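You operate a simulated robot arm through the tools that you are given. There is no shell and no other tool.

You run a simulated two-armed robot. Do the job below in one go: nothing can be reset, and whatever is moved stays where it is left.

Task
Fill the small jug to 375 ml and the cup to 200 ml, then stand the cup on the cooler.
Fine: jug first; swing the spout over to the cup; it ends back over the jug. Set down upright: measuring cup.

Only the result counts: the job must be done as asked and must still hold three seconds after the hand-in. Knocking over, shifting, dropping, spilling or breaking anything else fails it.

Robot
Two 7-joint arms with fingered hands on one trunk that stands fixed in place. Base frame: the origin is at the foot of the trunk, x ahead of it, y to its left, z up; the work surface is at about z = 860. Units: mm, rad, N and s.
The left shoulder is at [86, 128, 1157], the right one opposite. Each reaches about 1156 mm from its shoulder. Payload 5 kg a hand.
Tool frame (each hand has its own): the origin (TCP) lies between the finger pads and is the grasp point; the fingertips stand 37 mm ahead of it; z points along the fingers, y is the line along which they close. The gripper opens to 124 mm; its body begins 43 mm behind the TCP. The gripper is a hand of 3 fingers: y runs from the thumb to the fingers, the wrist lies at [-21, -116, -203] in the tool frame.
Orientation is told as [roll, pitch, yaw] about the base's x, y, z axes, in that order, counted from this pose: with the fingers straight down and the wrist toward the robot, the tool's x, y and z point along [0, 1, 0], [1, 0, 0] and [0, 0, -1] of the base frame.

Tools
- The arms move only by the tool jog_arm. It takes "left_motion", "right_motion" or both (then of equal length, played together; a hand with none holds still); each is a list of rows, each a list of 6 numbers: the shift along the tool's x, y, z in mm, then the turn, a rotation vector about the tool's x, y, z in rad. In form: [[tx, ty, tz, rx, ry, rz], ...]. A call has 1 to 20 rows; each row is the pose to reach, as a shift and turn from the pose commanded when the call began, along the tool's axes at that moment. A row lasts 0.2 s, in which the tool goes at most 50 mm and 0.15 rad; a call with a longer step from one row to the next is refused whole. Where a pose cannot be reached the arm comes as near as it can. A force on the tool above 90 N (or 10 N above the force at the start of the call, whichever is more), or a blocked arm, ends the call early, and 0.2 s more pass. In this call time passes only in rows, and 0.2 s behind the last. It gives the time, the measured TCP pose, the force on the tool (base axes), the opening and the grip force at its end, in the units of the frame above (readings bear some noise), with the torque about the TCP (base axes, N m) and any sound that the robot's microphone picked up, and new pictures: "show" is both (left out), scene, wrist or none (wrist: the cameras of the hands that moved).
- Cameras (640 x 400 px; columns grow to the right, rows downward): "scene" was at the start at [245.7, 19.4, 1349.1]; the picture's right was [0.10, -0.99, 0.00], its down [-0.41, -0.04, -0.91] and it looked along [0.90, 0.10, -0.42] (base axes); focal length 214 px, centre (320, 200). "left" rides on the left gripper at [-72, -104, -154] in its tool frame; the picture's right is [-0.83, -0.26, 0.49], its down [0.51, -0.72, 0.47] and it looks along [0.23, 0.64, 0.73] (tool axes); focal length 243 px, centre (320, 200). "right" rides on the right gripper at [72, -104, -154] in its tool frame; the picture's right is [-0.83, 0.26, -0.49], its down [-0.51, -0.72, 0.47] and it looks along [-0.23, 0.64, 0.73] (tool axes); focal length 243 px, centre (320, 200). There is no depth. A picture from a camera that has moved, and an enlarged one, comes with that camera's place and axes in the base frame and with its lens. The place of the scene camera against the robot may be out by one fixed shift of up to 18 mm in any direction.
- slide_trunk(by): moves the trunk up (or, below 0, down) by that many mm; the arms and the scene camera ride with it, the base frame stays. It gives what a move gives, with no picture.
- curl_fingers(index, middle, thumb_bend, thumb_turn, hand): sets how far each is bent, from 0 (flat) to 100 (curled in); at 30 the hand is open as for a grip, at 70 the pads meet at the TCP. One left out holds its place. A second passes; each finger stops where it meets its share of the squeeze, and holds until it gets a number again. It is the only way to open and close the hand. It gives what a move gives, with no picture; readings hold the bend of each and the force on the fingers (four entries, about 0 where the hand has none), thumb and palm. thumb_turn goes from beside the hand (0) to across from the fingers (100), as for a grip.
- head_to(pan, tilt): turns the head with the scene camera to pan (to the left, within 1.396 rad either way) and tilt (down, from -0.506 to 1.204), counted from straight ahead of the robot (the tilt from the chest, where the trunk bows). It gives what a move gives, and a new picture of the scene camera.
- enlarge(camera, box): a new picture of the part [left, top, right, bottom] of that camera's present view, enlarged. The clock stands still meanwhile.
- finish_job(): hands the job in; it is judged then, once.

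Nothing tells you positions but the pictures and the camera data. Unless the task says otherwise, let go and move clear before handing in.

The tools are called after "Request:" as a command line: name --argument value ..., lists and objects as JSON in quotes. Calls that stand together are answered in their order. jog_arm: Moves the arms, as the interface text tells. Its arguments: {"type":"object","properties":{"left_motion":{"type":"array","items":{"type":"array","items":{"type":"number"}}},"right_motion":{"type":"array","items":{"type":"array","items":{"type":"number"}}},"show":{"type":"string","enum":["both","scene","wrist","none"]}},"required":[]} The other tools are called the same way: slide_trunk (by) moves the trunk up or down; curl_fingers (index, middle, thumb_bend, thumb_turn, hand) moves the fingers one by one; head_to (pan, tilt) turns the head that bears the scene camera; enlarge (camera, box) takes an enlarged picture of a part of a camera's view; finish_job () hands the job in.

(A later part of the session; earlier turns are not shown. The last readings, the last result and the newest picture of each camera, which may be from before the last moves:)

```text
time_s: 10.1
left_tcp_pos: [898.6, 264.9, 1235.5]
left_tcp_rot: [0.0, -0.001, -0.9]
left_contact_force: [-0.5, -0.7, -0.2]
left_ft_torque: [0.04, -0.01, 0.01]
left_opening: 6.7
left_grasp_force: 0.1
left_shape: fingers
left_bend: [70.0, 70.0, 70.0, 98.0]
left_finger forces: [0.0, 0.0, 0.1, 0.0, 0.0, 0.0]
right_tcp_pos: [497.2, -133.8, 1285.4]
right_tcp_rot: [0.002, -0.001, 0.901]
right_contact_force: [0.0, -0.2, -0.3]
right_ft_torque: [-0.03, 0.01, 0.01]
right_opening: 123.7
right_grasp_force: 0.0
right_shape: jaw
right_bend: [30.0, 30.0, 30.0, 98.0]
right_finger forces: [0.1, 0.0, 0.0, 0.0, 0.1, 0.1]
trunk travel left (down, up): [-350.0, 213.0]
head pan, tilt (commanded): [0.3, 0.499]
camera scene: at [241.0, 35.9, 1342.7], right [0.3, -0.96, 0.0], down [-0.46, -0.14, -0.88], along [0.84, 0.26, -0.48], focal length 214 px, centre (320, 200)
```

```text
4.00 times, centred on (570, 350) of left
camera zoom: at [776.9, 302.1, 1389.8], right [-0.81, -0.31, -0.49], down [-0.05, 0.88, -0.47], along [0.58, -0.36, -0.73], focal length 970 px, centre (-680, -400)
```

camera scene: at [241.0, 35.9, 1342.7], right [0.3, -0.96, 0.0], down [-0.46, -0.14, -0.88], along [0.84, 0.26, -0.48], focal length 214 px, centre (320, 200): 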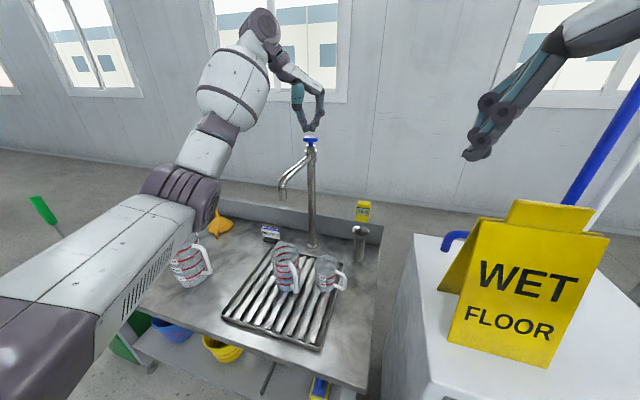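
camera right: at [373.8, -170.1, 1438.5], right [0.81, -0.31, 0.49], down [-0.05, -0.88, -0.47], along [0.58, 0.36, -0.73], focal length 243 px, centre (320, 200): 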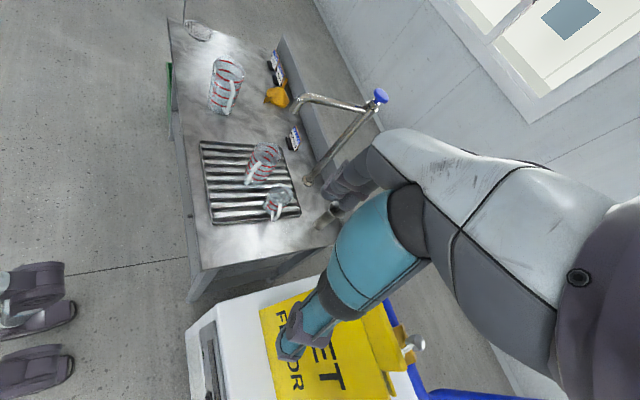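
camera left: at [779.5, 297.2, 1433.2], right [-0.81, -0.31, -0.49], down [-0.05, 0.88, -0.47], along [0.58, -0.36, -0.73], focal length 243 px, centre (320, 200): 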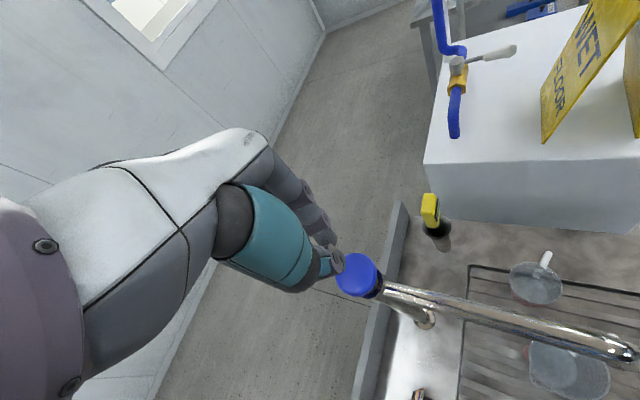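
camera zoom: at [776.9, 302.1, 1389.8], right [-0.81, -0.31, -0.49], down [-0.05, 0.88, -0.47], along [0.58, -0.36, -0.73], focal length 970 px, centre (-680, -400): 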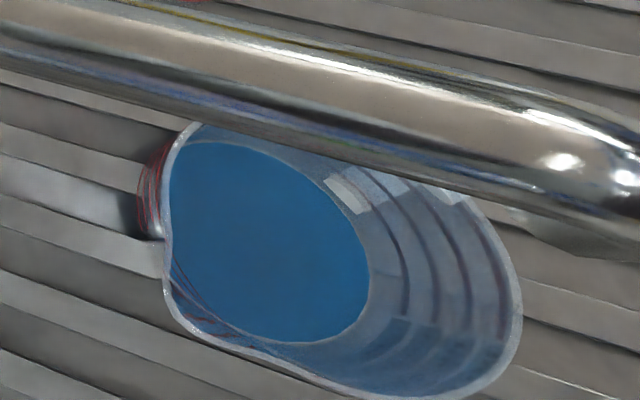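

Water shows as blue. I'll zoom tighter on the jug to place the surface against the rings.

Request:
enlarge --camera "scene" --box '[274, 262, 306, 294]'

Request:
enlarge --camera "right" --box '[250, 145, 280, 185]'

```text
12.50 times, centred on (290, 278) of scene
camera zoom: at [241.0, 35.9, 1342.7], right [0.3, -0.96, 0.0], down [-0.46, -0.14, -0.88], along [0.84, 0.26, -0.48], focal length 2681 px, centre (695, -775)
```

zoom: 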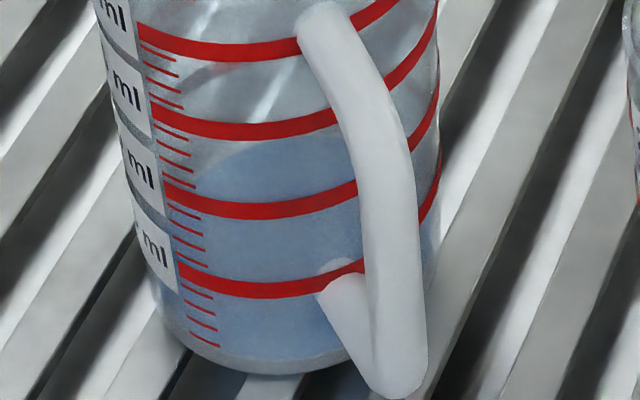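

```text
10.00 times, centred on (265, 165) of right
camera zoom: at [375.0, -169.7, 1438.4], right [0.81, -0.31, 0.49], down [-0.05, -0.88, -0.47], along [0.58, 0.36, -0.73], focal length 2426 px, centre (870, 550)
```

zoom: 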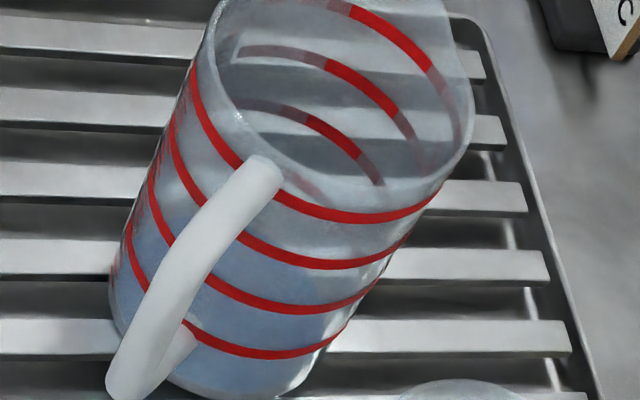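

Comparing the water's far edge to the ring arcs on the far wall, only a thin layer (~10–20 ml) is in after about 0.4 s of flow. I'll press for about 1 s and lift to calibrate the flow rate.

Request:
jog_arm --left_motion '[[0, 0, 20, 0, 0, 0], [0, 0, 20, 0, 0, 0], [0, 0, 20, 0, 0, 0], [0, 0, 20, 0, 0, 0], [0, 0, 20, 0, 0, 0], [0, 0, 0, 0, 0, 0]]' --show "scene"

Request:
enlarge --camera "scene" --box '[268, 236, 316, 296]'

Request:
enlarge --camera "left" --box '[500, 300, 640, 400]'

```text
time_s: 11.5
left_tcp_pos: [895.4, 265.5, 1237.0]
left_tcp_rot: [-0.001, 0.003, -0.901]
left_contact_force: [-0.7, -0.4, -0.3]
left_ft_torque: [0.0, -0.02, 0.0]
left_opening: 6.3
left_grasp_force: 0.0
left_shape: fingers
left_bend: [70.0, 70.0, 70.0, 98.0]
left_finger forces: [0.0, 0.0, 0.1, 0.0, 0.0, 0.0]
right_tcp_pos: [495.1, -133.2, 1285.3]
right_tcp_rot: [0.0, -0.001, 0.898]
right_contact_force: [0.5, -1.1, -0.7]
right_ft_torque: [0.01, 0.01, 0.02]
right_opening: 123.5
right_grasp_force: 0.1
right_shape: jaw
right_bend: [30.0, 30.0, 30.0, 98.0]
right_finger forces: [0.0, 0.1, 0.1, 0.0, 0.0, 0.1]
trunk travel left (down, up): [-350.0, 213.0]
head pan, tilt (commanded): [0.3, 0.499]
camera scene: at [240.2, 36.0, 1342.8], right [0.3, -0.96, 0.0], down [-0.46, -0.14, -0.88], along [0.84, 0.26, -0.48], focal length 214 px, centre (320, 200)
```

scene: 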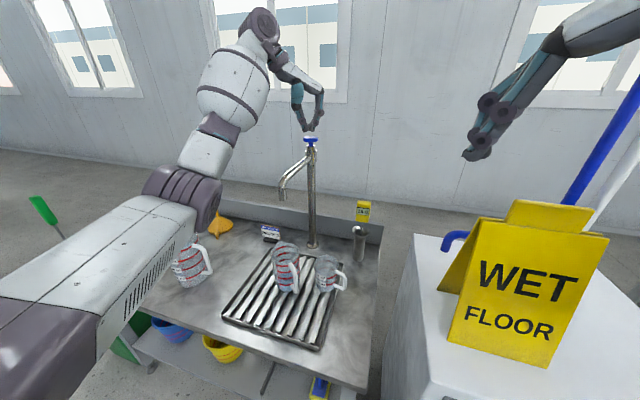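

```text
6.67 times, centred on (292, 266) of scene
camera zoom: at [240.2, 36.0, 1342.8], right [0.3, -0.96, 0.0], down [-0.46, -0.14, -0.88], along [0.84, 0.26, -0.48], focal length 1430 px, centre (507, -240)
```

zoom: 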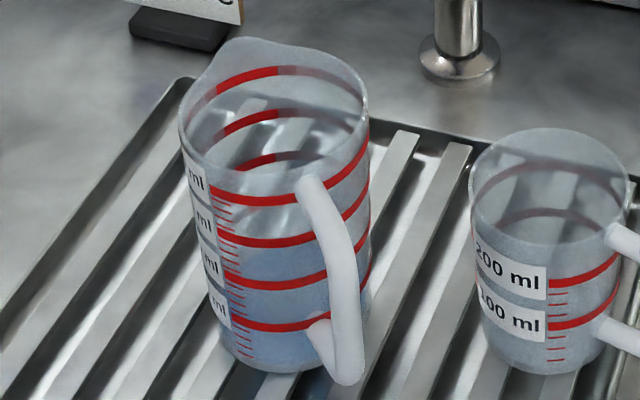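

```text
4.00 times, centred on (570, 350) of left
camera zoom: at [774.9, 303.4, 1391.1], right [-0.81, -0.31, -0.49], down [-0.05, 0.88, -0.47], along [0.58, -0.36, -0.73], focal length 970 px, centre (-680, -400)
```

zoom: 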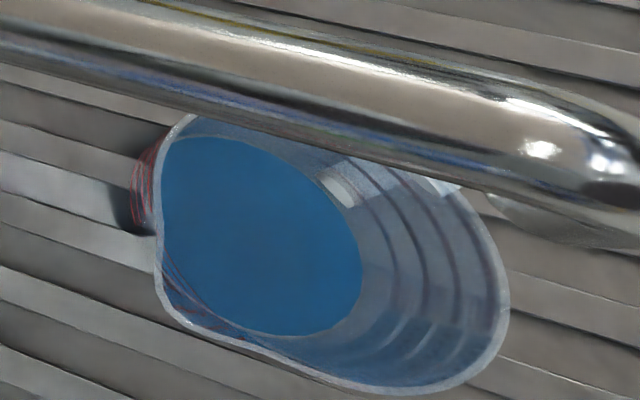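

The level rose only slightly, so the flow is modest. I'll zoom for a precise comparison, then press longer.

Request:
enlarge --camera "scene" --box '[274, 262, 306, 294]'

Request:
enlarge --camera "left" --box '[540, 325, 610, 375]'

```text
12.50 times, centred on (290, 278) of scene
camera zoom: at [240.2, 36.0, 1342.8], right [0.3, -0.96, 0.0], down [-0.46, -0.14, -0.88], along [0.84, 0.26, -0.48], focal length 2681 px, centre (695, -775)
```

zoom: 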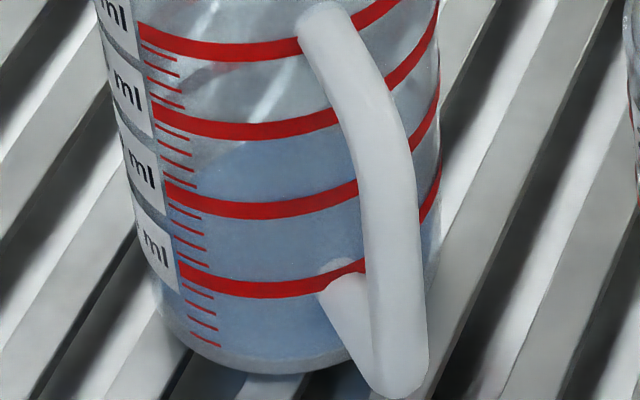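

```text
8.00 times, centred on (575, 350) of left
camera zoom: at [774.9, 303.4, 1391.1], right [-0.81, -0.31, -0.49], down [-0.05, 0.88, -0.47], along [0.58, -0.36, -0.73], focal length 1941 px, centre (-1720, -1000)
```

zoom: 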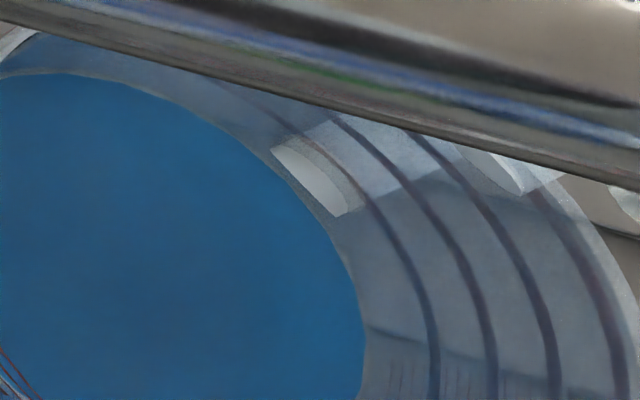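

From the left wrist camera I can see the four rings inside the jug and the water edge still below ring 1. Flow is slow, so I'll press about 3.6 s and lift.

Request:
jog_arm --left_motion '[[0, 0, 20, 0, 0, 0], [0, 0, 20, 0, 0, 0], [0, 0, 20, 0, 0, 0], [0, 0, 20, 0, 0, 0], [0, 0, 20, 0, 0, 0], [0, 0, 20, 0, 0, 0], [0, 0, 20, 0, 0, 0], [0, 0, 20, 0, 0, 0], [0, 0, 20, 0, 0, 0], [0, 0, 20, 0, 0, 0], [0, 0, 20, 0, 0, 0], [0, 0, 20, 0, 0, 0], [0, 0, 20, 0, 0, 0], [0, 0, 20, 0, 0, 0], [0, 0, 20, 0, 0, 0], [0, 0, 20, 0, 0, 0], [0, 0, 20, 0, 0, 0], [0, 0, 20, 0, 0, 0], [0, 0, 0, 0, 0, 0]]' --show "scene"

Request:
enlarge --camera "scene" --box '[268, 236, 316, 296]'

Request:
enlarge --camera "left" --box '[530, 300, 640, 400]'

```text
time_s: 15.5
left_tcp_pos: [894.8, 267.9, 1236.7]
left_tcp_rot: [0.0, 0.0, -0.9]
left_contact_force: [-0.1, 0.3, -0.3]
left_ft_torque: [0.0, -0.02, -0.01]
left_opening: 6.1
left_grasp_force: 0.1
left_shape: fingers
left_bend: [70.0, 70.0, 70.0, 97.0]
left_finger forces: [0.0, 0.1, 0.0, 0.0, 0.1, 0.0]
right_tcp_pos: [496.2, -133.6, 1286.8]
right_tcp_rot: [0.001, -0.002, 0.899]
right_contact_force: [-0.7, -0.2, -0.2]
right_ft_torque: [0.03, 0.01, 0.03]
right_opening: 124.0
right_grasp_force: 0.1
right_shape: jaw
right_bend: [30.0, 30.0, 30.0, 98.0]
right_finger forces: [0.0, 0.1, 0.0, 0.1, 0.1, 0.0]
trunk travel left (down, up): [-350.0, 213.0]
head pan, tilt (commanded): [0.3, 0.499]
camera scene: at [240.2, 36.0, 1342.9], right [0.3, -0.96, 0.0], down [-0.46, -0.14, -0.88], along [0.84, 0.26, -0.48], focal length 214 px, centre (320, 200)
```

scene: 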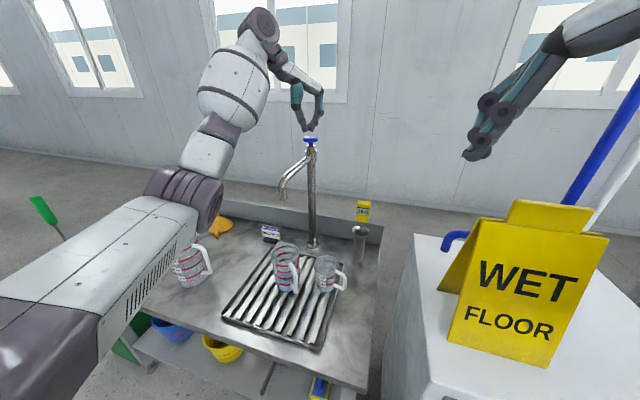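

```text
6.67 times, centred on (292, 266) of scene
camera zoom: at [240.2, 36.0, 1342.9], right [0.3, -0.96, 0.0], down [-0.46, -0.14, -0.88], along [0.84, 0.26, -0.48], focal length 1430 px, centre (507, -240)
```

zoom: 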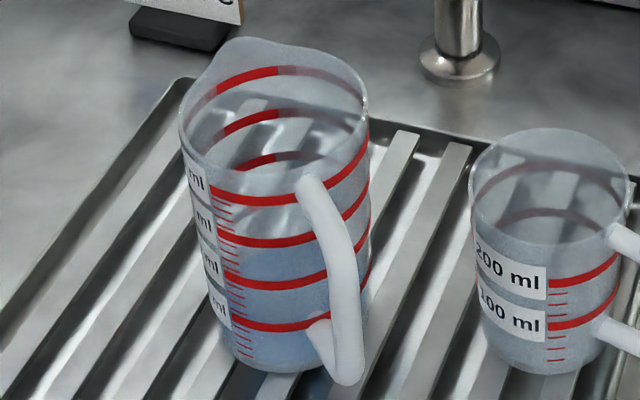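

```text
4.00 times, centred on (585, 350) of left
camera zoom: at [774.3, 304.4, 1391.3], right [-0.81, -0.31, -0.49], down [-0.05, 0.88, -0.47], along [0.58, -0.36, -0.73], focal length 970 px, centre (-740, -400)
```

zoom: 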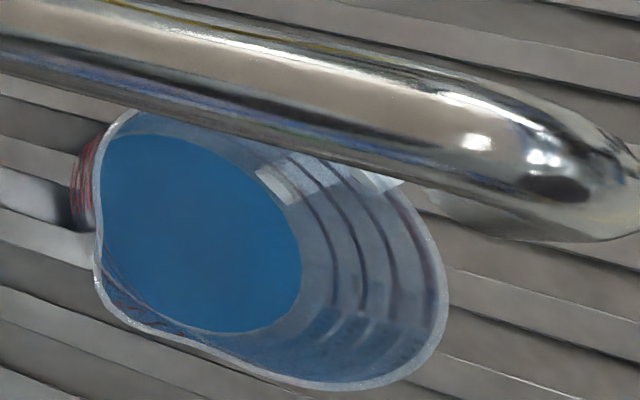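

Request:
enlarge --camera "left" --box '[540, 325, 610, 375]'

Request:
enlarge --camera "scene" --box '[274, 262, 306, 294]'

```text
8.00 times, centred on (575, 350) of left
camera zoom: at [774.3, 304.4, 1391.3], right [-0.81, -0.31, -0.49], down [-0.05, 0.88, -0.47], along [0.58, -0.36, -0.73], focal length 1941 px, centre (-1720, -1000)
```

zoom: 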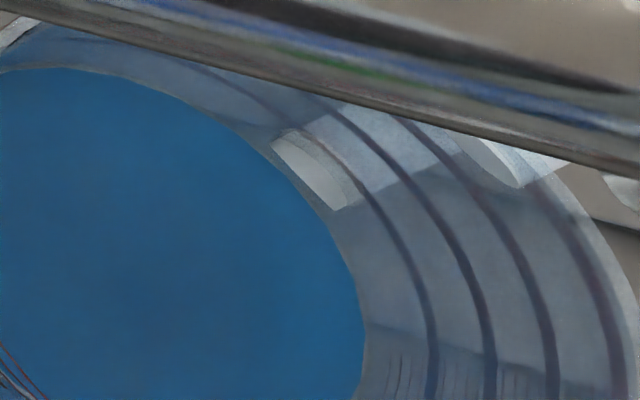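

```text
12.50 times, centred on (290, 278) of scene
camera zoom: at [240.2, 36.0, 1342.9], right [0.3, -0.96, 0.0], down [-0.46, -0.14, -0.88], along [0.84, 0.26, -0.48], focal length 2681 px, centre (695, -775)
```

zoom: 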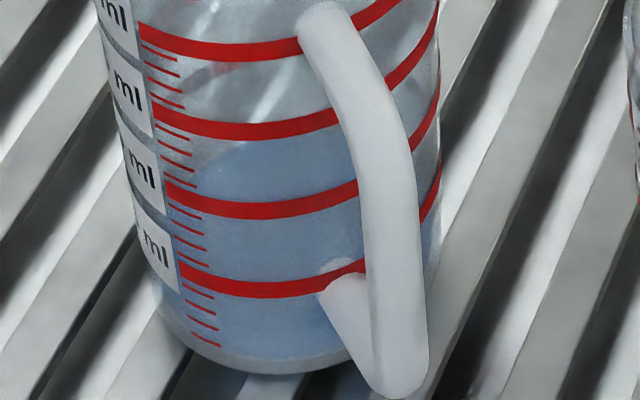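

The level didn't change, so the last presses fell short of opening the valve. I'll press a bit deeper and end the call while pressed to see force and flow.

Request:
jog_arm --left_motion '[[0, 0, 20, 0, 0, 0], [0, 0, 23, 0, 0, 0]]' --show "scene"

Request:
enlarge --camera "scene" --box '[250, 110, 350, 300]'

Request:
enlarge --camera "scene" --box '[290, 115, 330, 155]'

```text
time_s: 16.1
left_tcp_pos: [896.5, 268.1, 1213.3]
left_tcp_rot: [0.002, -0.001, -0.9]
left_contact_force: [-0.2, 0.7, 4.3]
left_ft_torque: [-0.03, 0.01, 0.0]
left_opening: 5.9
left_grasp_force: 2.1
left_shape: fingers
left_bend: [70.0, 70.0, 70.0, 98.0]
left_finger forces: [2.7, 0.0, 0.0, 0.0, 1.6, 0.0]
right_tcp_pos: [494.9, -131.5, 1286.7]
right_tcp_rot: [0.001, -0.003, 0.898]
right_contact_force: [0.5, 0.8, 0.6]
right_ft_torque: [-0.02, -0.01, 0.0]
right_opening: 123.8
right_grasp_force: 0.1
right_shape: jaw
right_bend: [30.0, 30.0, 30.0, 98.0]
right_finger forces: [0.1, 0.1, 0.0, 0.0, 0.1, 0.0]
trunk travel left (down, up): [-350.0, 213.0]
head pan, tilt (commanded): [0.3, 0.499]
camera scene: at [239.9, 36.2, 1343.0], right [0.3, -0.96, 0.0], down [-0.46, -0.14, -0.88], along [0.84, 0.26, -0.48], focal length 214 px, centre (320, 200)
```

scene: 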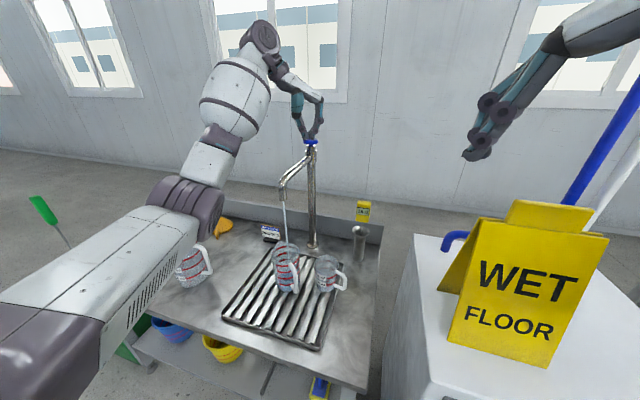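

```text
2.11 times, centred on (300, 205) of scene
camera zoom: at [239.9, 36.2, 1343.0], right [0.3, -0.96, 0.0], down [-0.46, -0.14, -0.88], along [0.84, 0.26, -0.48], focal length 452 px, centre (362, 190)
```

zoom: 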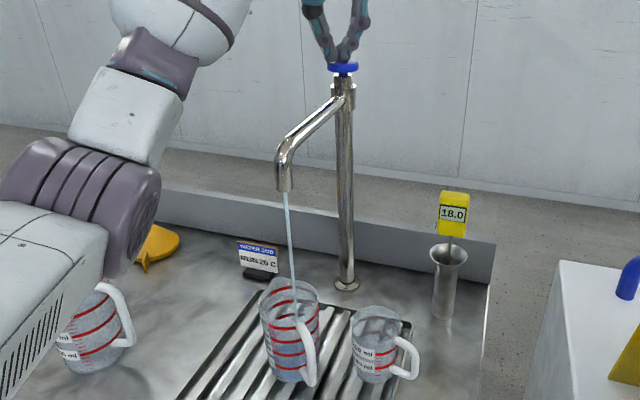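

```text
10.00 times, centred on (310, 135) of scene
camera zoom: at [239.9, 36.2, 1343.0], right [0.3, -0.96, 0.0], down [-0.46, -0.14, -0.88], along [0.84, 0.26, -0.48], focal length 2145 px, centre (420, 850)
```

zoom: 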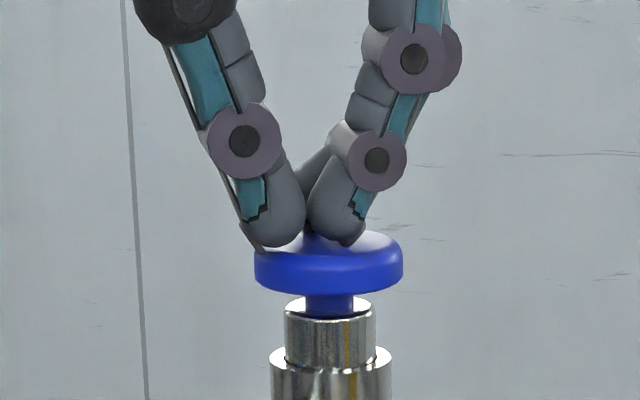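

It is flowing now at 4.3 N. I'll hold for about a second, still pressed, and check the level (clock stops between calls).

Request:
jog_arm --left_motion '[[0, 0, 0, 0, 0, 0], [0, 0, 0, 0, 0, 0], [0, 0, 0, 0, 0, 0], [0, 0, 0, 0, 0, 0]]' --show "scene"

Request:
enlarge --camera "left" --box '[540, 325, 610, 375]'

Request:
enlarge --camera "scene" --box '[268, 236, 316, 296]'

```text
time_s: 17.1
left_tcp_pos: [895.8, 266.5, 1214.6]
left_tcp_rot: [0.001, 0.001, -0.901]
left_contact_force: [-0.2, 0.7, 4.6]
left_ft_torque: [-0.05, 0.02, -0.01]
left_opening: 5.5
left_grasp_force: 2.6
left_shape: fingers
left_bend: [70.0, 70.0, 70.0, 98.0]
left_finger forces: [2.1, 0.0, 0.0, 0.0, 2.4, 0.0]
right_tcp_pos: [496.4, -133.5, 1286.4]
right_tcp_rot: [0.001, 0.0, 0.898]
right_contact_force: [-0.8, -0.2, 0.2]
right_ft_torque: [-0.02, -0.02, -0.01]
right_opening: 123.9
right_grasp_force: 0.1
right_shape: jaw
right_bend: [30.0, 30.0, 30.0, 98.0]
right_finger forces: [0.0, 0.0, 0.0, 0.0, 0.0, 0.0]
trunk travel left (down, up): [-350.0, 213.0]
head pan, tilt (commanded): [0.3, 0.499]
camera scene: at [240.3, 36.5, 1342.8], right [0.3, -0.96, 0.0], down [-0.46, -0.14, -0.88], along [0.84, 0.26, -0.48], focal length 214 px, centre (320, 200)
```

scene: 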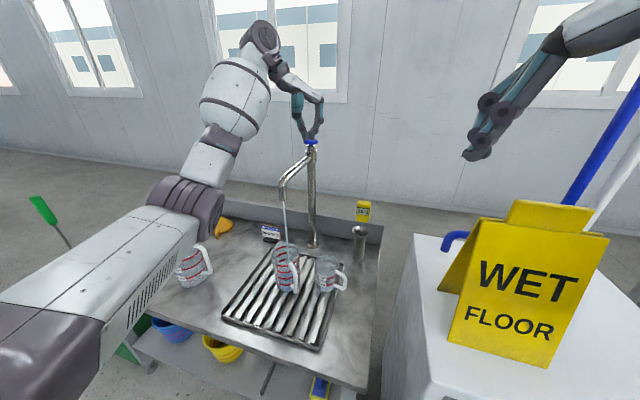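

```text
8.00 times, centred on (575, 350) of left
camera zoom: at [774.9, 304.5, 1367.6], right [-0.81, -0.31, -0.49], down [-0.05, 0.88, -0.47], along [0.58, -0.36, -0.73], focal length 1941 px, centre (-1720, -1000)
```

zoom: 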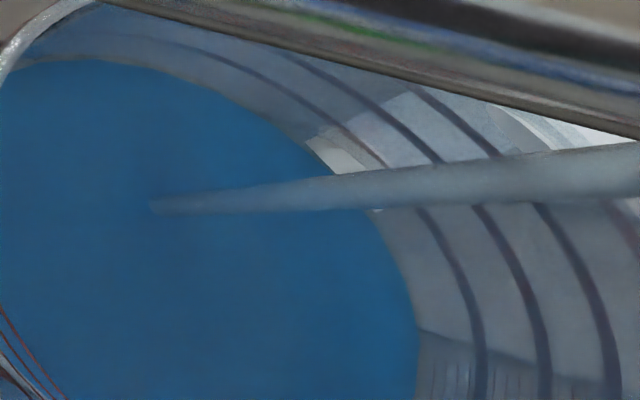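

```text
6.67 times, centred on (292, 266) of scene
camera zoom: at [240.3, 36.5, 1342.8], right [0.3, -0.96, 0.0], down [-0.46, -0.14, -0.88], along [0.84, 0.26, -0.48], focal length 1430 px, centre (507, -240)
```

zoom: 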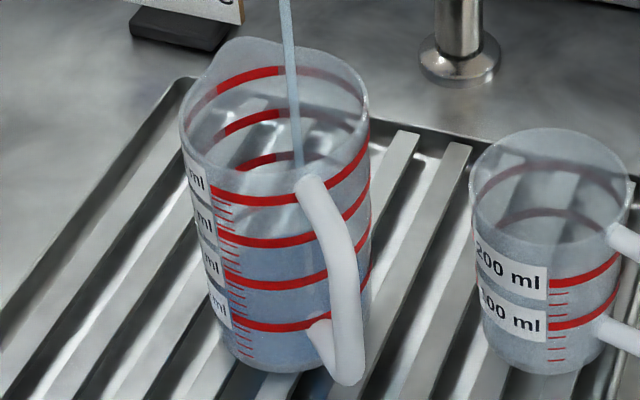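

Flow is slow but steady. I'll hold another 2.2 s and re-check.

Request:
jog_arm --left_motion '[[0, 0, 0, 0, 0, 0], [0, 0, 0, 0, 0, 0], [0, 0, 0, 0, 0, 0], [0, 0, 0, 0, 0, 0], [0, 0, 0, 0, 0, 0], [0, 0, 0, 0, 0, 0], [0, 0, 0, 0, 0, 0], [0, 0, 0, 0, 0, 0], [0, 0, 0, 0, 0, 0], [0, 0, 0, 0, 0, 0]]' --show "scene"

Request:
enlarge --camera "left" --box '[540, 325, 610, 375]'

Request:
enlarge --camera "scene" --box '[268, 236, 316, 296]'

```text
time_s: 19.3
left_tcp_pos: [895.7, 267.1, 1214.4]
left_tcp_rot: [0.0, 0.001, -0.901]
left_contact_force: [-0.6, 0.0, 4.6]
left_ft_torque: [-0.02, 0.06, -0.02]
left_opening: 5.6
left_grasp_force: 2.2
left_shape: fingers
left_bend: [70.0, 70.0, 70.0, 98.0]
left_finger forces: [2.1, 0.0, 0.0, 0.0, 2.5, 0.0]
right_tcp_pos: [495.2, -132.6, 1285.4]
right_tcp_rot: [0.001, 0.0, 0.897]
right_contact_force: [0.5, -0.3, 0.2]
right_ft_torque: [-0.03, 0.03, -0.01]
right_opening: 123.5
right_grasp_force: 0.1
right_shape: jaw
right_bend: [30.0, 30.0, 30.0, 98.0]
right_finger forces: [0.0, 0.0, 0.1, 0.0, 0.0, 0.0]
trunk travel left (down, up): [-350.0, 213.0]
head pan, tilt (commanded): [0.3, 0.499]
camera scene: at [240.3, 36.5, 1342.8], right [0.3, -0.96, 0.0], down [-0.46, -0.14, -0.88], along [0.84, 0.26, -0.48], focal length 214 px, centre (320, 200)
```

scene: 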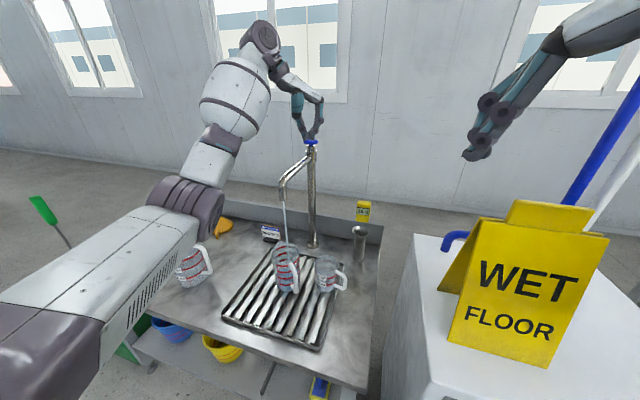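

```text
8.00 times, centred on (575, 350) of left
camera zoom: at [774.9, 304.5, 1367.6], right [-0.81, -0.31, -0.49], down [-0.05, 0.88, -0.47], along [0.58, -0.36, -0.73], focal length 1941 px, centre (-1720, -1000)
```

zoom: 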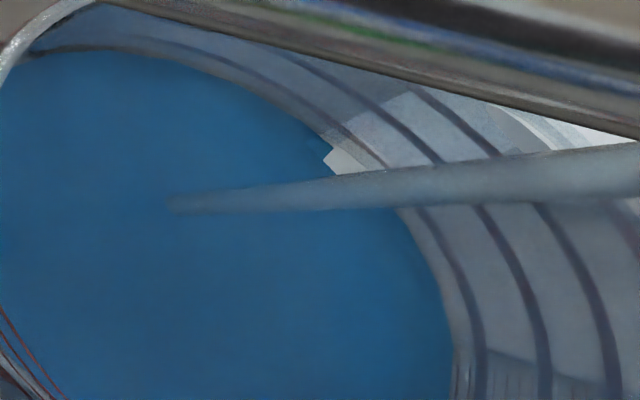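

```text
6.67 times, centred on (292, 266) of scene
camera zoom: at [240.3, 36.5, 1342.8], right [0.3, -0.96, 0.0], down [-0.46, -0.14, -0.88], along [0.84, 0.26, -0.48], focal length 1430 px, centre (507, -240)
```

zoom: 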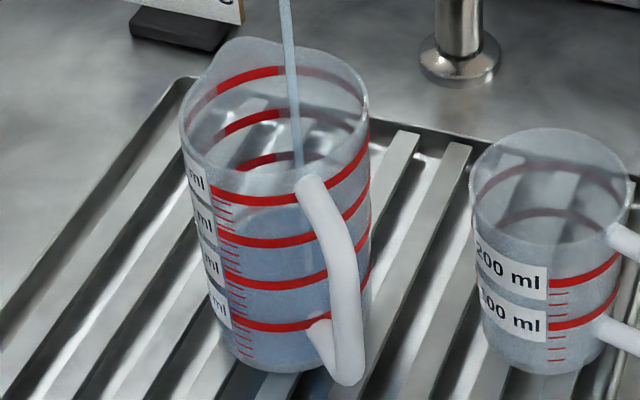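

The water edge is about half a ring below ring 1, with a rate near 30 ml/s. I'll hold another ~3 s and re-check to refine.

Request:
jog_arm --left_motion '[[0, 0, 0, 0, 0, 0], [0, 0, 0, 0, 0, 0], [0, 0, 0, 0, 0, 0], [0, 0, 0, 0, 0, 0], [0, 0, 0, 0, 0, 0], [0, 0, 0, 0, 0, 0], [0, 0, 0, 0, 0, 0], [0, 0, 0, 0, 0, 0], [0, 0, 0, 0, 0, 0], [0, 0, 0, 0, 0, 0], [0, 0, 0, 0, 0, 0], [0, 0, 0, 0, 0, 0], [0, 0, 0, 0, 0, 0], [0, 0, 0, 0, 0, 0]]' --show "none"

Request:
enlarge --camera "left" --box '[540, 325, 610, 375]'

Request:
enlarge --camera "scene" --box '[268, 236, 316, 296]'

```text
time_s: 22.3
left_tcp_pos: [895.7, 267.4, 1214.8]
left_tcp_rot: [-0.002, 0.0, -0.9]
left_contact_force: [0.2, -0.3, 5.0]
left_ft_torque: [0.0, 0.04, -0.01]
left_opening: 5.7
left_grasp_force: 2.1
left_shape: fingers
left_bend: [70.0, 70.0, 70.0, 98.0]
left_finger forces: [2.2, 0.0, 0.0, 0.0, 2.4, 0.0]
right_tcp_pos: [496.8, -132.3, 1284.5]
right_tcp_rot: [0.001, -0.002, 0.898]
right_contact_force: [-0.5, 0.4, -0.4]
right_ft_torque: [0.0, 0.02, 0.01]
right_opening: 123.8
right_grasp_force: 0.0
right_shape: jaw
right_bend: [30.0, 30.0, 30.0, 98.0]
right_finger forces: [0.0, 0.0, 0.1, 0.1, 0.0, 0.1]
trunk travel left (down, up): [-350.0, 213.0]
head pan, tilt (commanded): [0.3, 0.499]
```

```text
8.00 times, centred on (575, 350) of left
camera zoom: at [774.9, 304.5, 1367.6], right [-0.81, -0.31, -0.49], down [-0.05, 0.88, -0.47], along [0.58, -0.36, -0.73], focal length 1941 px, centre (-1720, -1000)
```

zoom: 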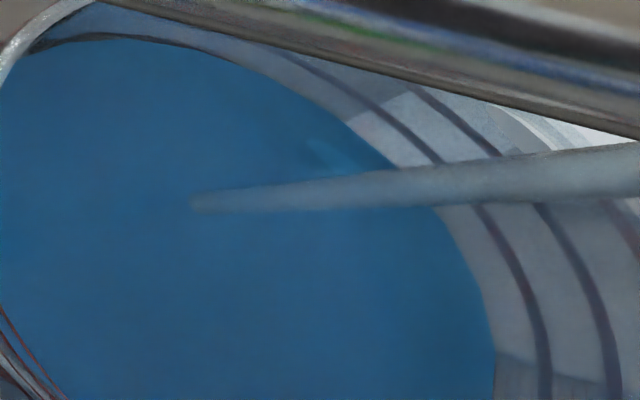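

```text
6.67 times, centred on (292, 266) of scene
camera zoom: at [240.3, 36.5, 1342.8], right [0.3, -0.96, 0.0], down [-0.46, -0.14, -0.88], along [0.84, 0.26, -0.48], focal length 1430 px, centre (507, -240)
```

zoom: 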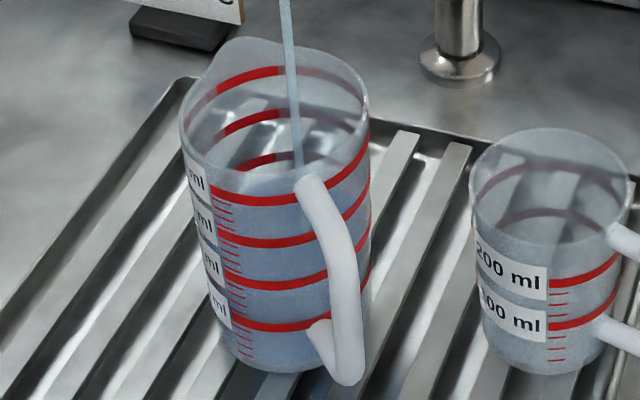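

Level is now just above ring 1; rate ~29 ml/s. I'll hold another 4.2 s (expecting just over ring 2).

Request:
jog_arm --left_motion '[[0, 0, 0, 0, 0, 0], [0, 0, 0, 0, 0, 0], [0, 0, 0, 0, 0, 0], [0, 0, 0, 0, 0, 0], [0, 0, 0, 0, 0, 0], [0, 0, 0, 0, 0, 0], [0, 0, 0, 0, 0, 0], [0, 0, 0, 0, 0, 0], [0, 0, 0, 0, 0, 0], [0, 0, 0, 0, 0, 0], [0, 0, 0, 0, 0, 0], [0, 0, 0, 0, 0, 0], [0, 0, 0, 0, 0, 0], [0, 0, 0, 0, 0, 0], [0, 0, 0, 0, 0, 0], [0, 0, 0, 0, 0, 0], [0, 0, 0, 0, 0, 0], [0, 0, 0, 0, 0, 0], [0, 0, 0, 0, 0, 0], [0, 0, 0, 0, 0, 0]]' --show "none"

Request:
enlarge --camera "left" --box '[540, 325, 610, 375]'

Request:
enlarge --camera "scene" --box '[268, 236, 316, 296]'

```text
time_s: 26.5
left_tcp_pos: [896.1, 268.0, 1212.9]
left_tcp_rot: [0.001, -0.001, -0.901]
left_contact_force: [-0.8, 0.6, 4.0]
left_ft_torque: [0.03, 0.08, -0.01]
left_opening: 6.0
left_grasp_force: 2.7
left_shape: fingers
left_bend: [70.0, 70.0, 70.0, 98.0]
left_finger forces: [2.0, 0.1, 0.0, 0.1, 2.4, 0.0]
right_tcp_pos: [495.9, -132.6, 1285.6]
right_tcp_rot: [-0.001, 0.002, 0.901]
right_contact_force: [0.2, -0.6, 0.2]
right_ft_torque: [-0.02, -0.02, 0.02]
right_opening: 123.5
right_grasp_force: 0.1
right_shape: jaw
right_bend: [30.0, 30.0, 30.0, 98.0]
right_finger forces: [0.0, 0.1, 0.1, 0.1, 0.0, 0.0]
trunk travel left (down, up): [-350.0, 213.0]
head pan, tilt (commanded): [0.3, 0.499]
```

```text
8.00 times, centred on (575, 350) of left
camera zoom: at [774.9, 304.5, 1367.6], right [-0.81, -0.31, -0.49], down [-0.05, 0.88, -0.47], along [0.58, -0.36, -0.73], focal length 1941 px, centre (-1720, -1000)
```

zoom: 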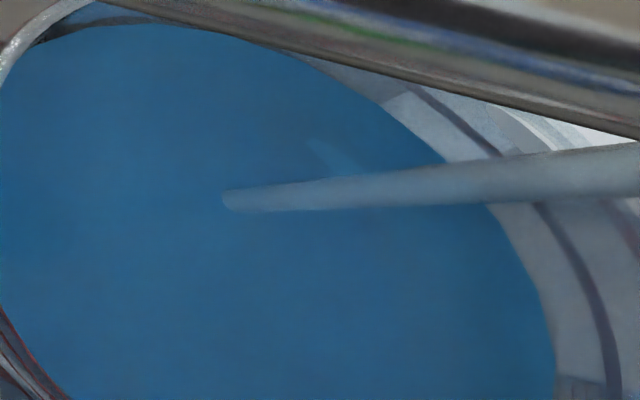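

```text
6.67 times, centred on (292, 266) of scene
camera zoom: at [240.3, 36.5, 1342.8], right [0.3, -0.96, 0.0], down [-0.46, -0.14, -0.88], along [0.84, 0.26, -0.48], focal length 1430 px, centre (507, -240)
```

zoom: 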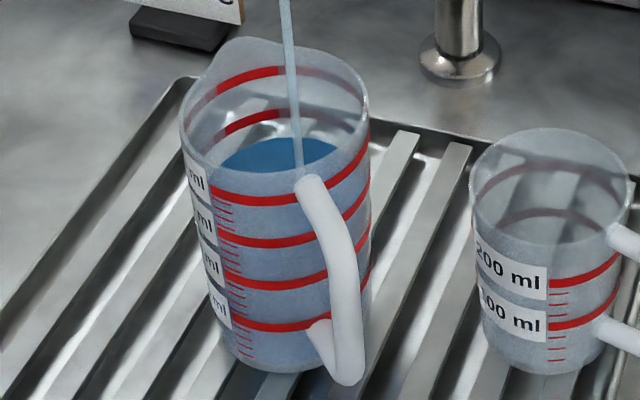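

Level is now above ring 2 (ring 2's far arc is covered), with ring 3 = the 375 candidate still clear. I'll zoom in to read precisely and also check the ring labels as far as visible.

Request:
enlarge --camera "scene" --box '[278, 242, 302, 266]'

Request:
enlarge --camera "scene" --box '[272, 258, 300, 294]'

Request:
enlarge --camera "right" --box '[245, 138, 285, 188]'

Request:
enlarge --camera "left" --box '[520, 320, 620, 400]'

```text
16.00 times, centred on (290, 254) of scene
camera zoom: at [240.3, 36.5, 1342.8], right [0.3, -0.96, 0.0], down [-0.46, -0.14, -0.88], along [0.84, 0.26, -0.48], focal length 3432 px, centre (800, -664)
```

zoom: 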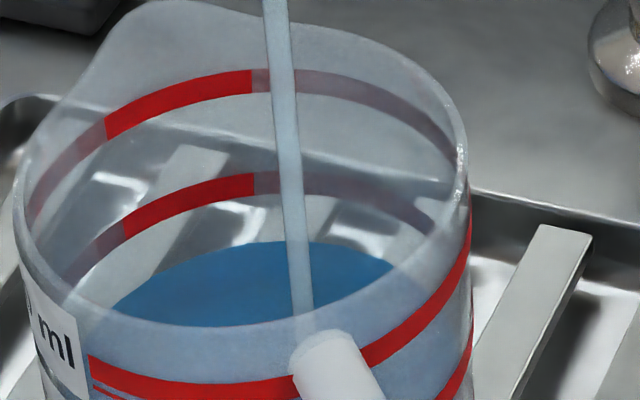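

```text
11.11 times, centred on (286, 276) of scene
camera zoom: at [240.3, 36.5, 1342.8], right [0.3, -0.96, 0.0], down [-0.46, -0.14, -0.88], along [0.84, 0.26, -0.48], focal length 2383 px, centre (698, -644)
```

zoom: 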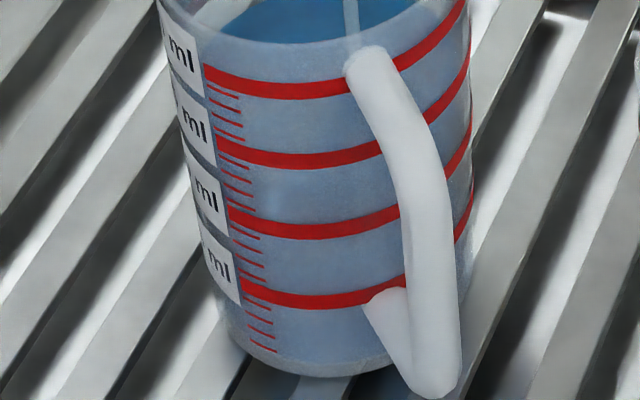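

```text
8.00 times, centred on (265, 163) of right
camera zoom: at [374.3, -169.1, 1438.7], right [0.81, -0.31, 0.49], down [-0.05, -0.88, -0.47], along [0.58, 0.36, -0.73], focal length 1941 px, centre (760, 496)
```

zoom: 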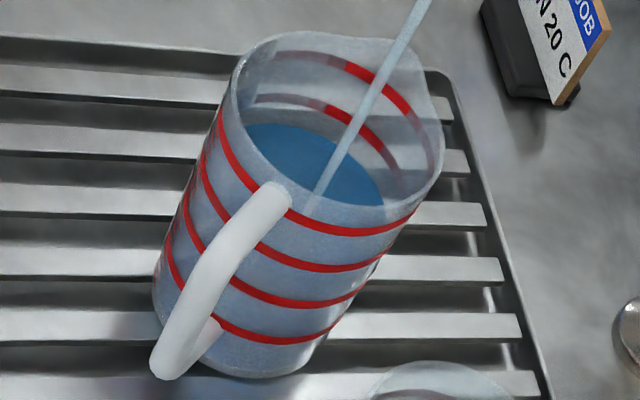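

```text
5.00 times, centred on (570, 360) of left
camera zoom: at [774.9, 304.5, 1367.6], right [-0.81, -0.31, -0.49], down [-0.05, 0.88, -0.47], along [0.58, -0.36, -0.73], focal length 1213 px, centre (-930, -600)
```

zoom: 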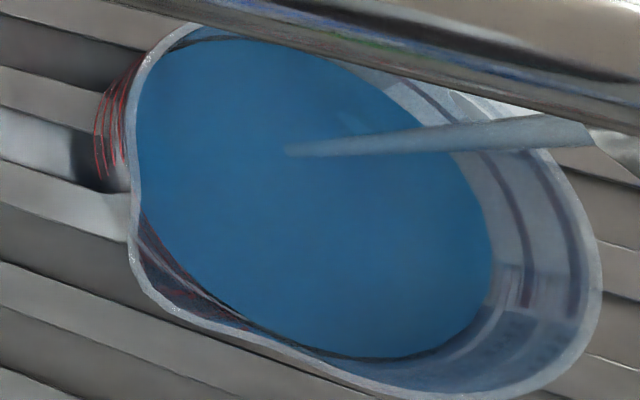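

By the far-wall arcs the level is roughly 305 ml (ring 3 = 375 expected from ring spacing ≈27 mm × 45 cm²). I'll add about 0.9 s more, lift, and then take a side look with the left camera to read labels and level exactly before topping up.

Request:
jog_arm --left_motion '[[0, 0, 0, 0, 0, 0], [0, 0, 0, 0, 0, 0], [0, 0, 0, 0, 0, 0], [0, 0, -30, 0, 0, 0]]' --show "scene"

Request:
enlarge --camera "scene" --box '[278, 242, 302, 266]'

```text
time_s: 27.5
left_tcp_pos: [896.6, 265.7, 1243.9]
left_tcp_rot: [0.0, 0.001, -0.901]
left_contact_force: [-0.6, -0.7, -0.6]
left_ft_torque: [0.02, -0.02, 0.0]
left_opening: 6.0
left_grasp_force: 0.0
left_shape: fingers
left_bend: [70.0, 70.0, 70.0, 97.0]
left_finger forces: [0.0, 0.1, 0.0, 0.0, 0.0, 0.1]
right_tcp_pos: [496.6, -134.7, 1286.7]
right_tcp_rot: [0.001, -0.002, 0.9]
right_contact_force: [-0.2, 0.0, 0.2]
right_ft_torque: [0.02, -0.03, -0.05]
right_opening: 123.7
right_grasp_force: 0.1
right_shape: jaw
right_bend: [30.0, 30.0, 30.0, 98.0]
right_finger forces: [0.0, 0.0, 0.0, 0.0, 0.0, 0.1]
trunk travel left (down, up): [-350.0, 213.0]
head pan, tilt (commanded): [0.3, 0.499]
camera scene: at [239.9, 35.5, 1342.9], right [0.3, -0.96, 0.0], down [-0.46, -0.14, -0.88], along [0.84, 0.26, -0.48], focal length 214 px, centre (320, 200)
```

scene: 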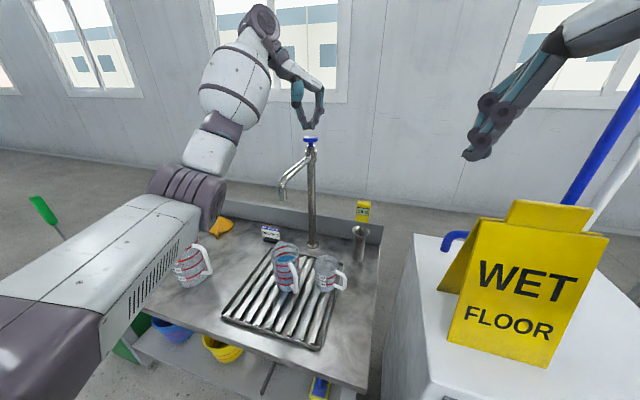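

```text
16.00 times, centred on (290, 254) of scene
camera zoom: at [239.9, 35.5, 1342.9], right [0.3, -0.96, 0.0], down [-0.46, -0.14, -0.88], along [0.84, 0.26, -0.48], focal length 3432 px, centre (800, -664)
```

zoom: 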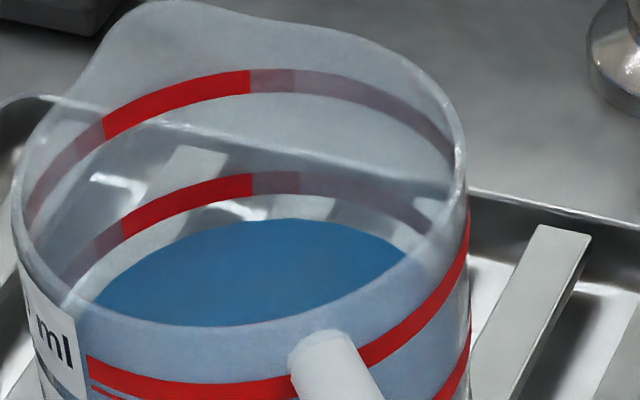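

Now about 330 ml by the far-wall arcs (27 ml in ~0.9 s, consistent). I'll swing the left hand out to the front-left of the jug as a camera to read its labels and level.

Request:
jog_arm --left_motion '[[-1, -37, -4, 0, 0, 0], [-2, -75, -8, 0, 0, 0], [-3.5, -112, -12, 0, 0, 0], [-4.7, -149.4, -16, 0, 0, 0], [-20.7, -175.2, 17, 0, 0, -0.04], [-36.6, -200.9, 50, 0, 0, -0.08], [-52.6, -226.7, 83, 0, 0, -0.12], [-68.5, -252.4, 116, 0, 0, -0.15], [-84.5, -278.2, 149, 0, 0, -0.19], [-100.4, -303.9, 182, 0, 0, -0.23], [-116.4, -329.7, 215, 0, 0, -0.27], [-132.3, -355.4, 248, 0, 0, -0.3]]' --show "both"

```text
time_s: 30.1
left_tcp_pos: [568.7, 463.8, 996.3]
left_tcp_rot: [0.003, -0.003, -0.602]
left_contact_force: [-0.8, 0.5, 1.2]
left_ft_torque: [-0.03, 0.01, 0.01]
left_opening: 6.5
left_grasp_force: 0.1
left_shape: fingers
left_bend: [70.0, 70.0, 70.0, 97.0]
left_finger forces: [0.0, 0.0, 0.0, 0.0, 0.0, 0.0]
right_tcp_pos: [495.2, -133.2, 1286.5]
right_tcp_rot: [0.0, -0.001, 0.9]
right_contact_force: [0.3, 0.3, 0.9]
right_ft_torque: [-0.01, -0.02, 0.02]
right_opening: 123.7
right_grasp_force: 0.0
right_shape: jaw
right_bend: [30.0, 30.0, 30.0, 98.0]
right_finger forces: [0.0, 0.1, 0.0, 0.0, 0.1, 0.0]
trunk travel left (down, up): [-350.0, 213.0]
head pan, tilt (commanded): [0.3, 0.499]
camera scene: at [239.9, 37.4, 1342.9], right [0.3, -0.96, 0.0], down [-0.46, -0.14, -0.88], along [0.84, 0.26, -0.48], focal length 214 px, centre (320, 200)
camera left: at [442.1, 463.2, 1150.2], right [-0.68, -0.54, -0.49], down [-0.31, 0.83, -0.47], along [0.66, -0.17, -0.73], focal length 243 px, centre (320, 200)
```

scene: 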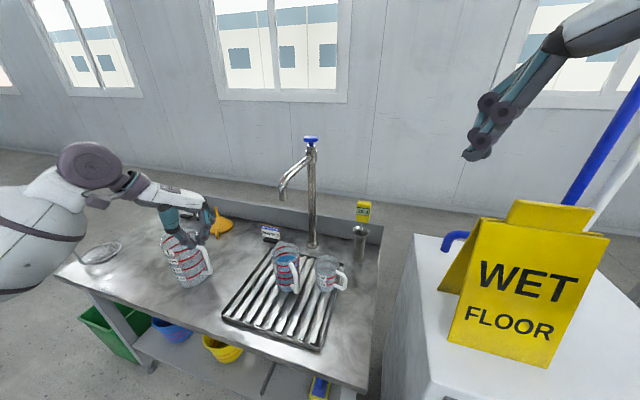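
left: 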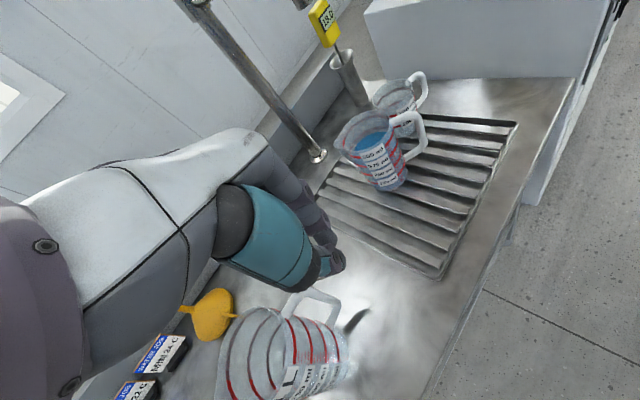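

The left camera now faces the jug's labelled side. I'll zoom in.

Request:
enlarge --camera "left" --box '[330, 100, 440, 200]'

Request:
enlarge --camera "left" --box '[350, 130, 420, 195]'

Request:
enlarge --camera "left" --box '[200, 260, 380, 400]'

```text
4.00 times, centred on (385, 150) of left
camera zoom: at [442.1, 463.2, 1150.2], right [-0.68, -0.54, -0.49], down [-0.31, 0.83, -0.47], along [0.66, -0.17, -0.73], focal length 970 px, centre (60, 400)
```

zoom: 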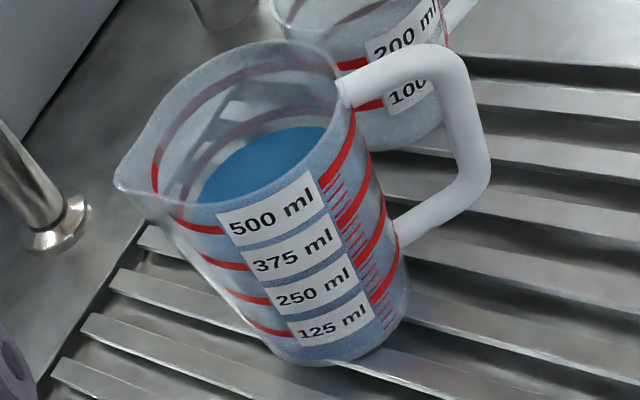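

```text
6.15 times, centred on (385, 162) of left
camera zoom: at [442.1, 463.2, 1150.2], right [-0.68, -0.54, -0.49], down [-0.31, 0.83, -0.47], along [0.66, -0.17, -0.73], focal length 1493 px, centre (-80, 431)
```

zoom: 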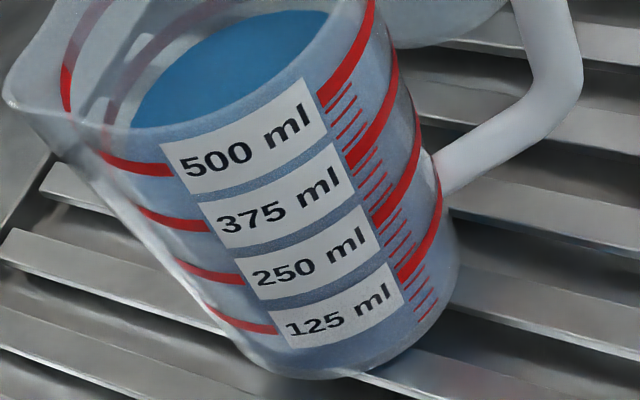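

```text
2.86 times, centred on (290, 330) of left
camera zoom: at [442.1, 463.2, 1150.2], right [-0.68, -0.54, -0.49], down [-0.31, 0.83, -0.47], along [0.66, -0.17, -0.73], focal length 693 px, centre (406, -171)
```

zoom: 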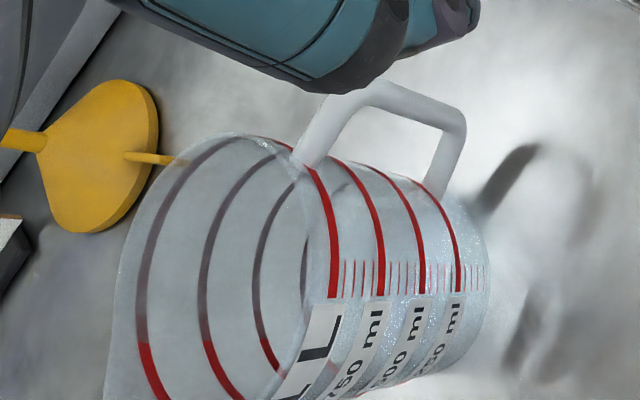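

Labels confirmed: rings are 125/250/375/500 ml, so ring 3 is the target and the level is now about 335–340 ml. I'll return the left hand to the spot above the knob by the reverse path.

Request:
jog_arm --left_motion '[[7.6, 29.3, -33, 0, 0, 0.04], [15.2, 58.6, -66, 0, 0, 0.08], [22.8, 87.9, -99, 0, 0, 0.12], [30.5, 117.2, -132, 0, 0, 0.15], [38.1, 146.5, -165, 0, 0, 0.19], [45.7, 175.8, -198, 0, 0, 0.23], [53.3, 205.1, -231, 0, 0, 0.27], [60.9, 234.4, -264, 0, 0, 0.3], [51, 270.4, -260, 0, 0, 0.3], [41.2, 306.5, -256, 0, 0, 0.3], [31.3, 342.5, -252, 0, 0, 0.3], [21.4, 378.5, -248, 0, 0, 0.3]]' --show "wrist"

Request:
enlarge --camera "scene" --box '[278, 242, 302, 266]'

```text
time_s: 32.7
left_tcp_pos: [897.2, 264.2, 1244.9]
left_tcp_rot: [0.001, 0.002, -0.9]
left_contact_force: [0.9, -0.1, 0.8]
left_ft_torque: [0.0, 0.04, 0.0]
left_opening: 6.5
left_grasp_force: 0.1
left_shape: fingers
left_bend: [70.0, 70.0, 70.0, 97.0]
left_finger forces: [0.0, 0.0, 0.0, 0.0, 0.0, 0.0]
right_tcp_pos: [499.0, -134.4, 1284.7]
right_tcp_rot: [0.002, 0.0, 0.898]
right_contact_force: [0.1, -0.7, 0.0]
right_ft_torque: [0.03, 0.0, 0.02]
right_opening: 123.9
right_grasp_force: 0.0
right_shape: jaw
right_bend: [30.0, 30.0, 30.0, 98.0]
right_finger forces: [0.1, 0.0, 0.1, 0.1, 0.0, 0.1]
trunk travel left (down, up): [-350.0, 213.0]
head pan, tilt (commanded): [0.3, 0.499]
camera left: at [777.3, 301.4, 1398.2], right [-0.81, -0.31, -0.49], down [-0.05, 0.88, -0.47], along [0.58, -0.36, -0.73], focal length 243 px, centre (320, 200)
```

left: 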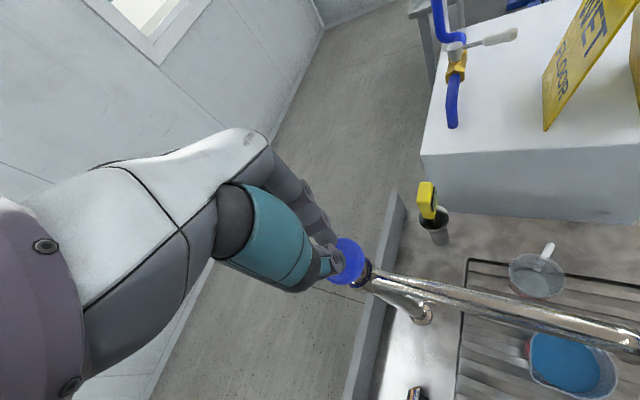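

```text
16.00 times, centred on (290, 254) of scene
camera zoom: at [242.1, 35.1, 1342.5], right [0.3, -0.96, 0.0], down [-0.46, -0.14, -0.88], along [0.84, 0.26, -0.48], focal length 3432 px, centre (800, -664)
```

zoom: 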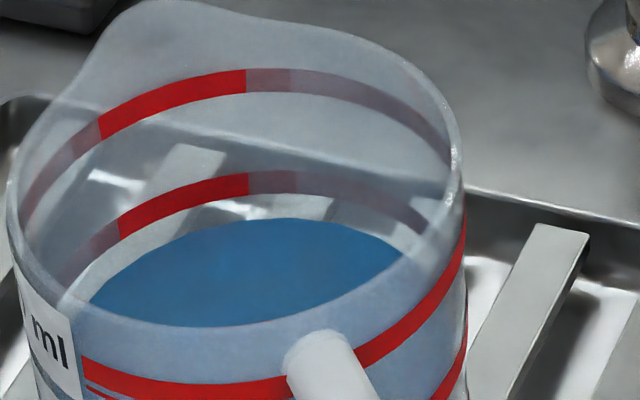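

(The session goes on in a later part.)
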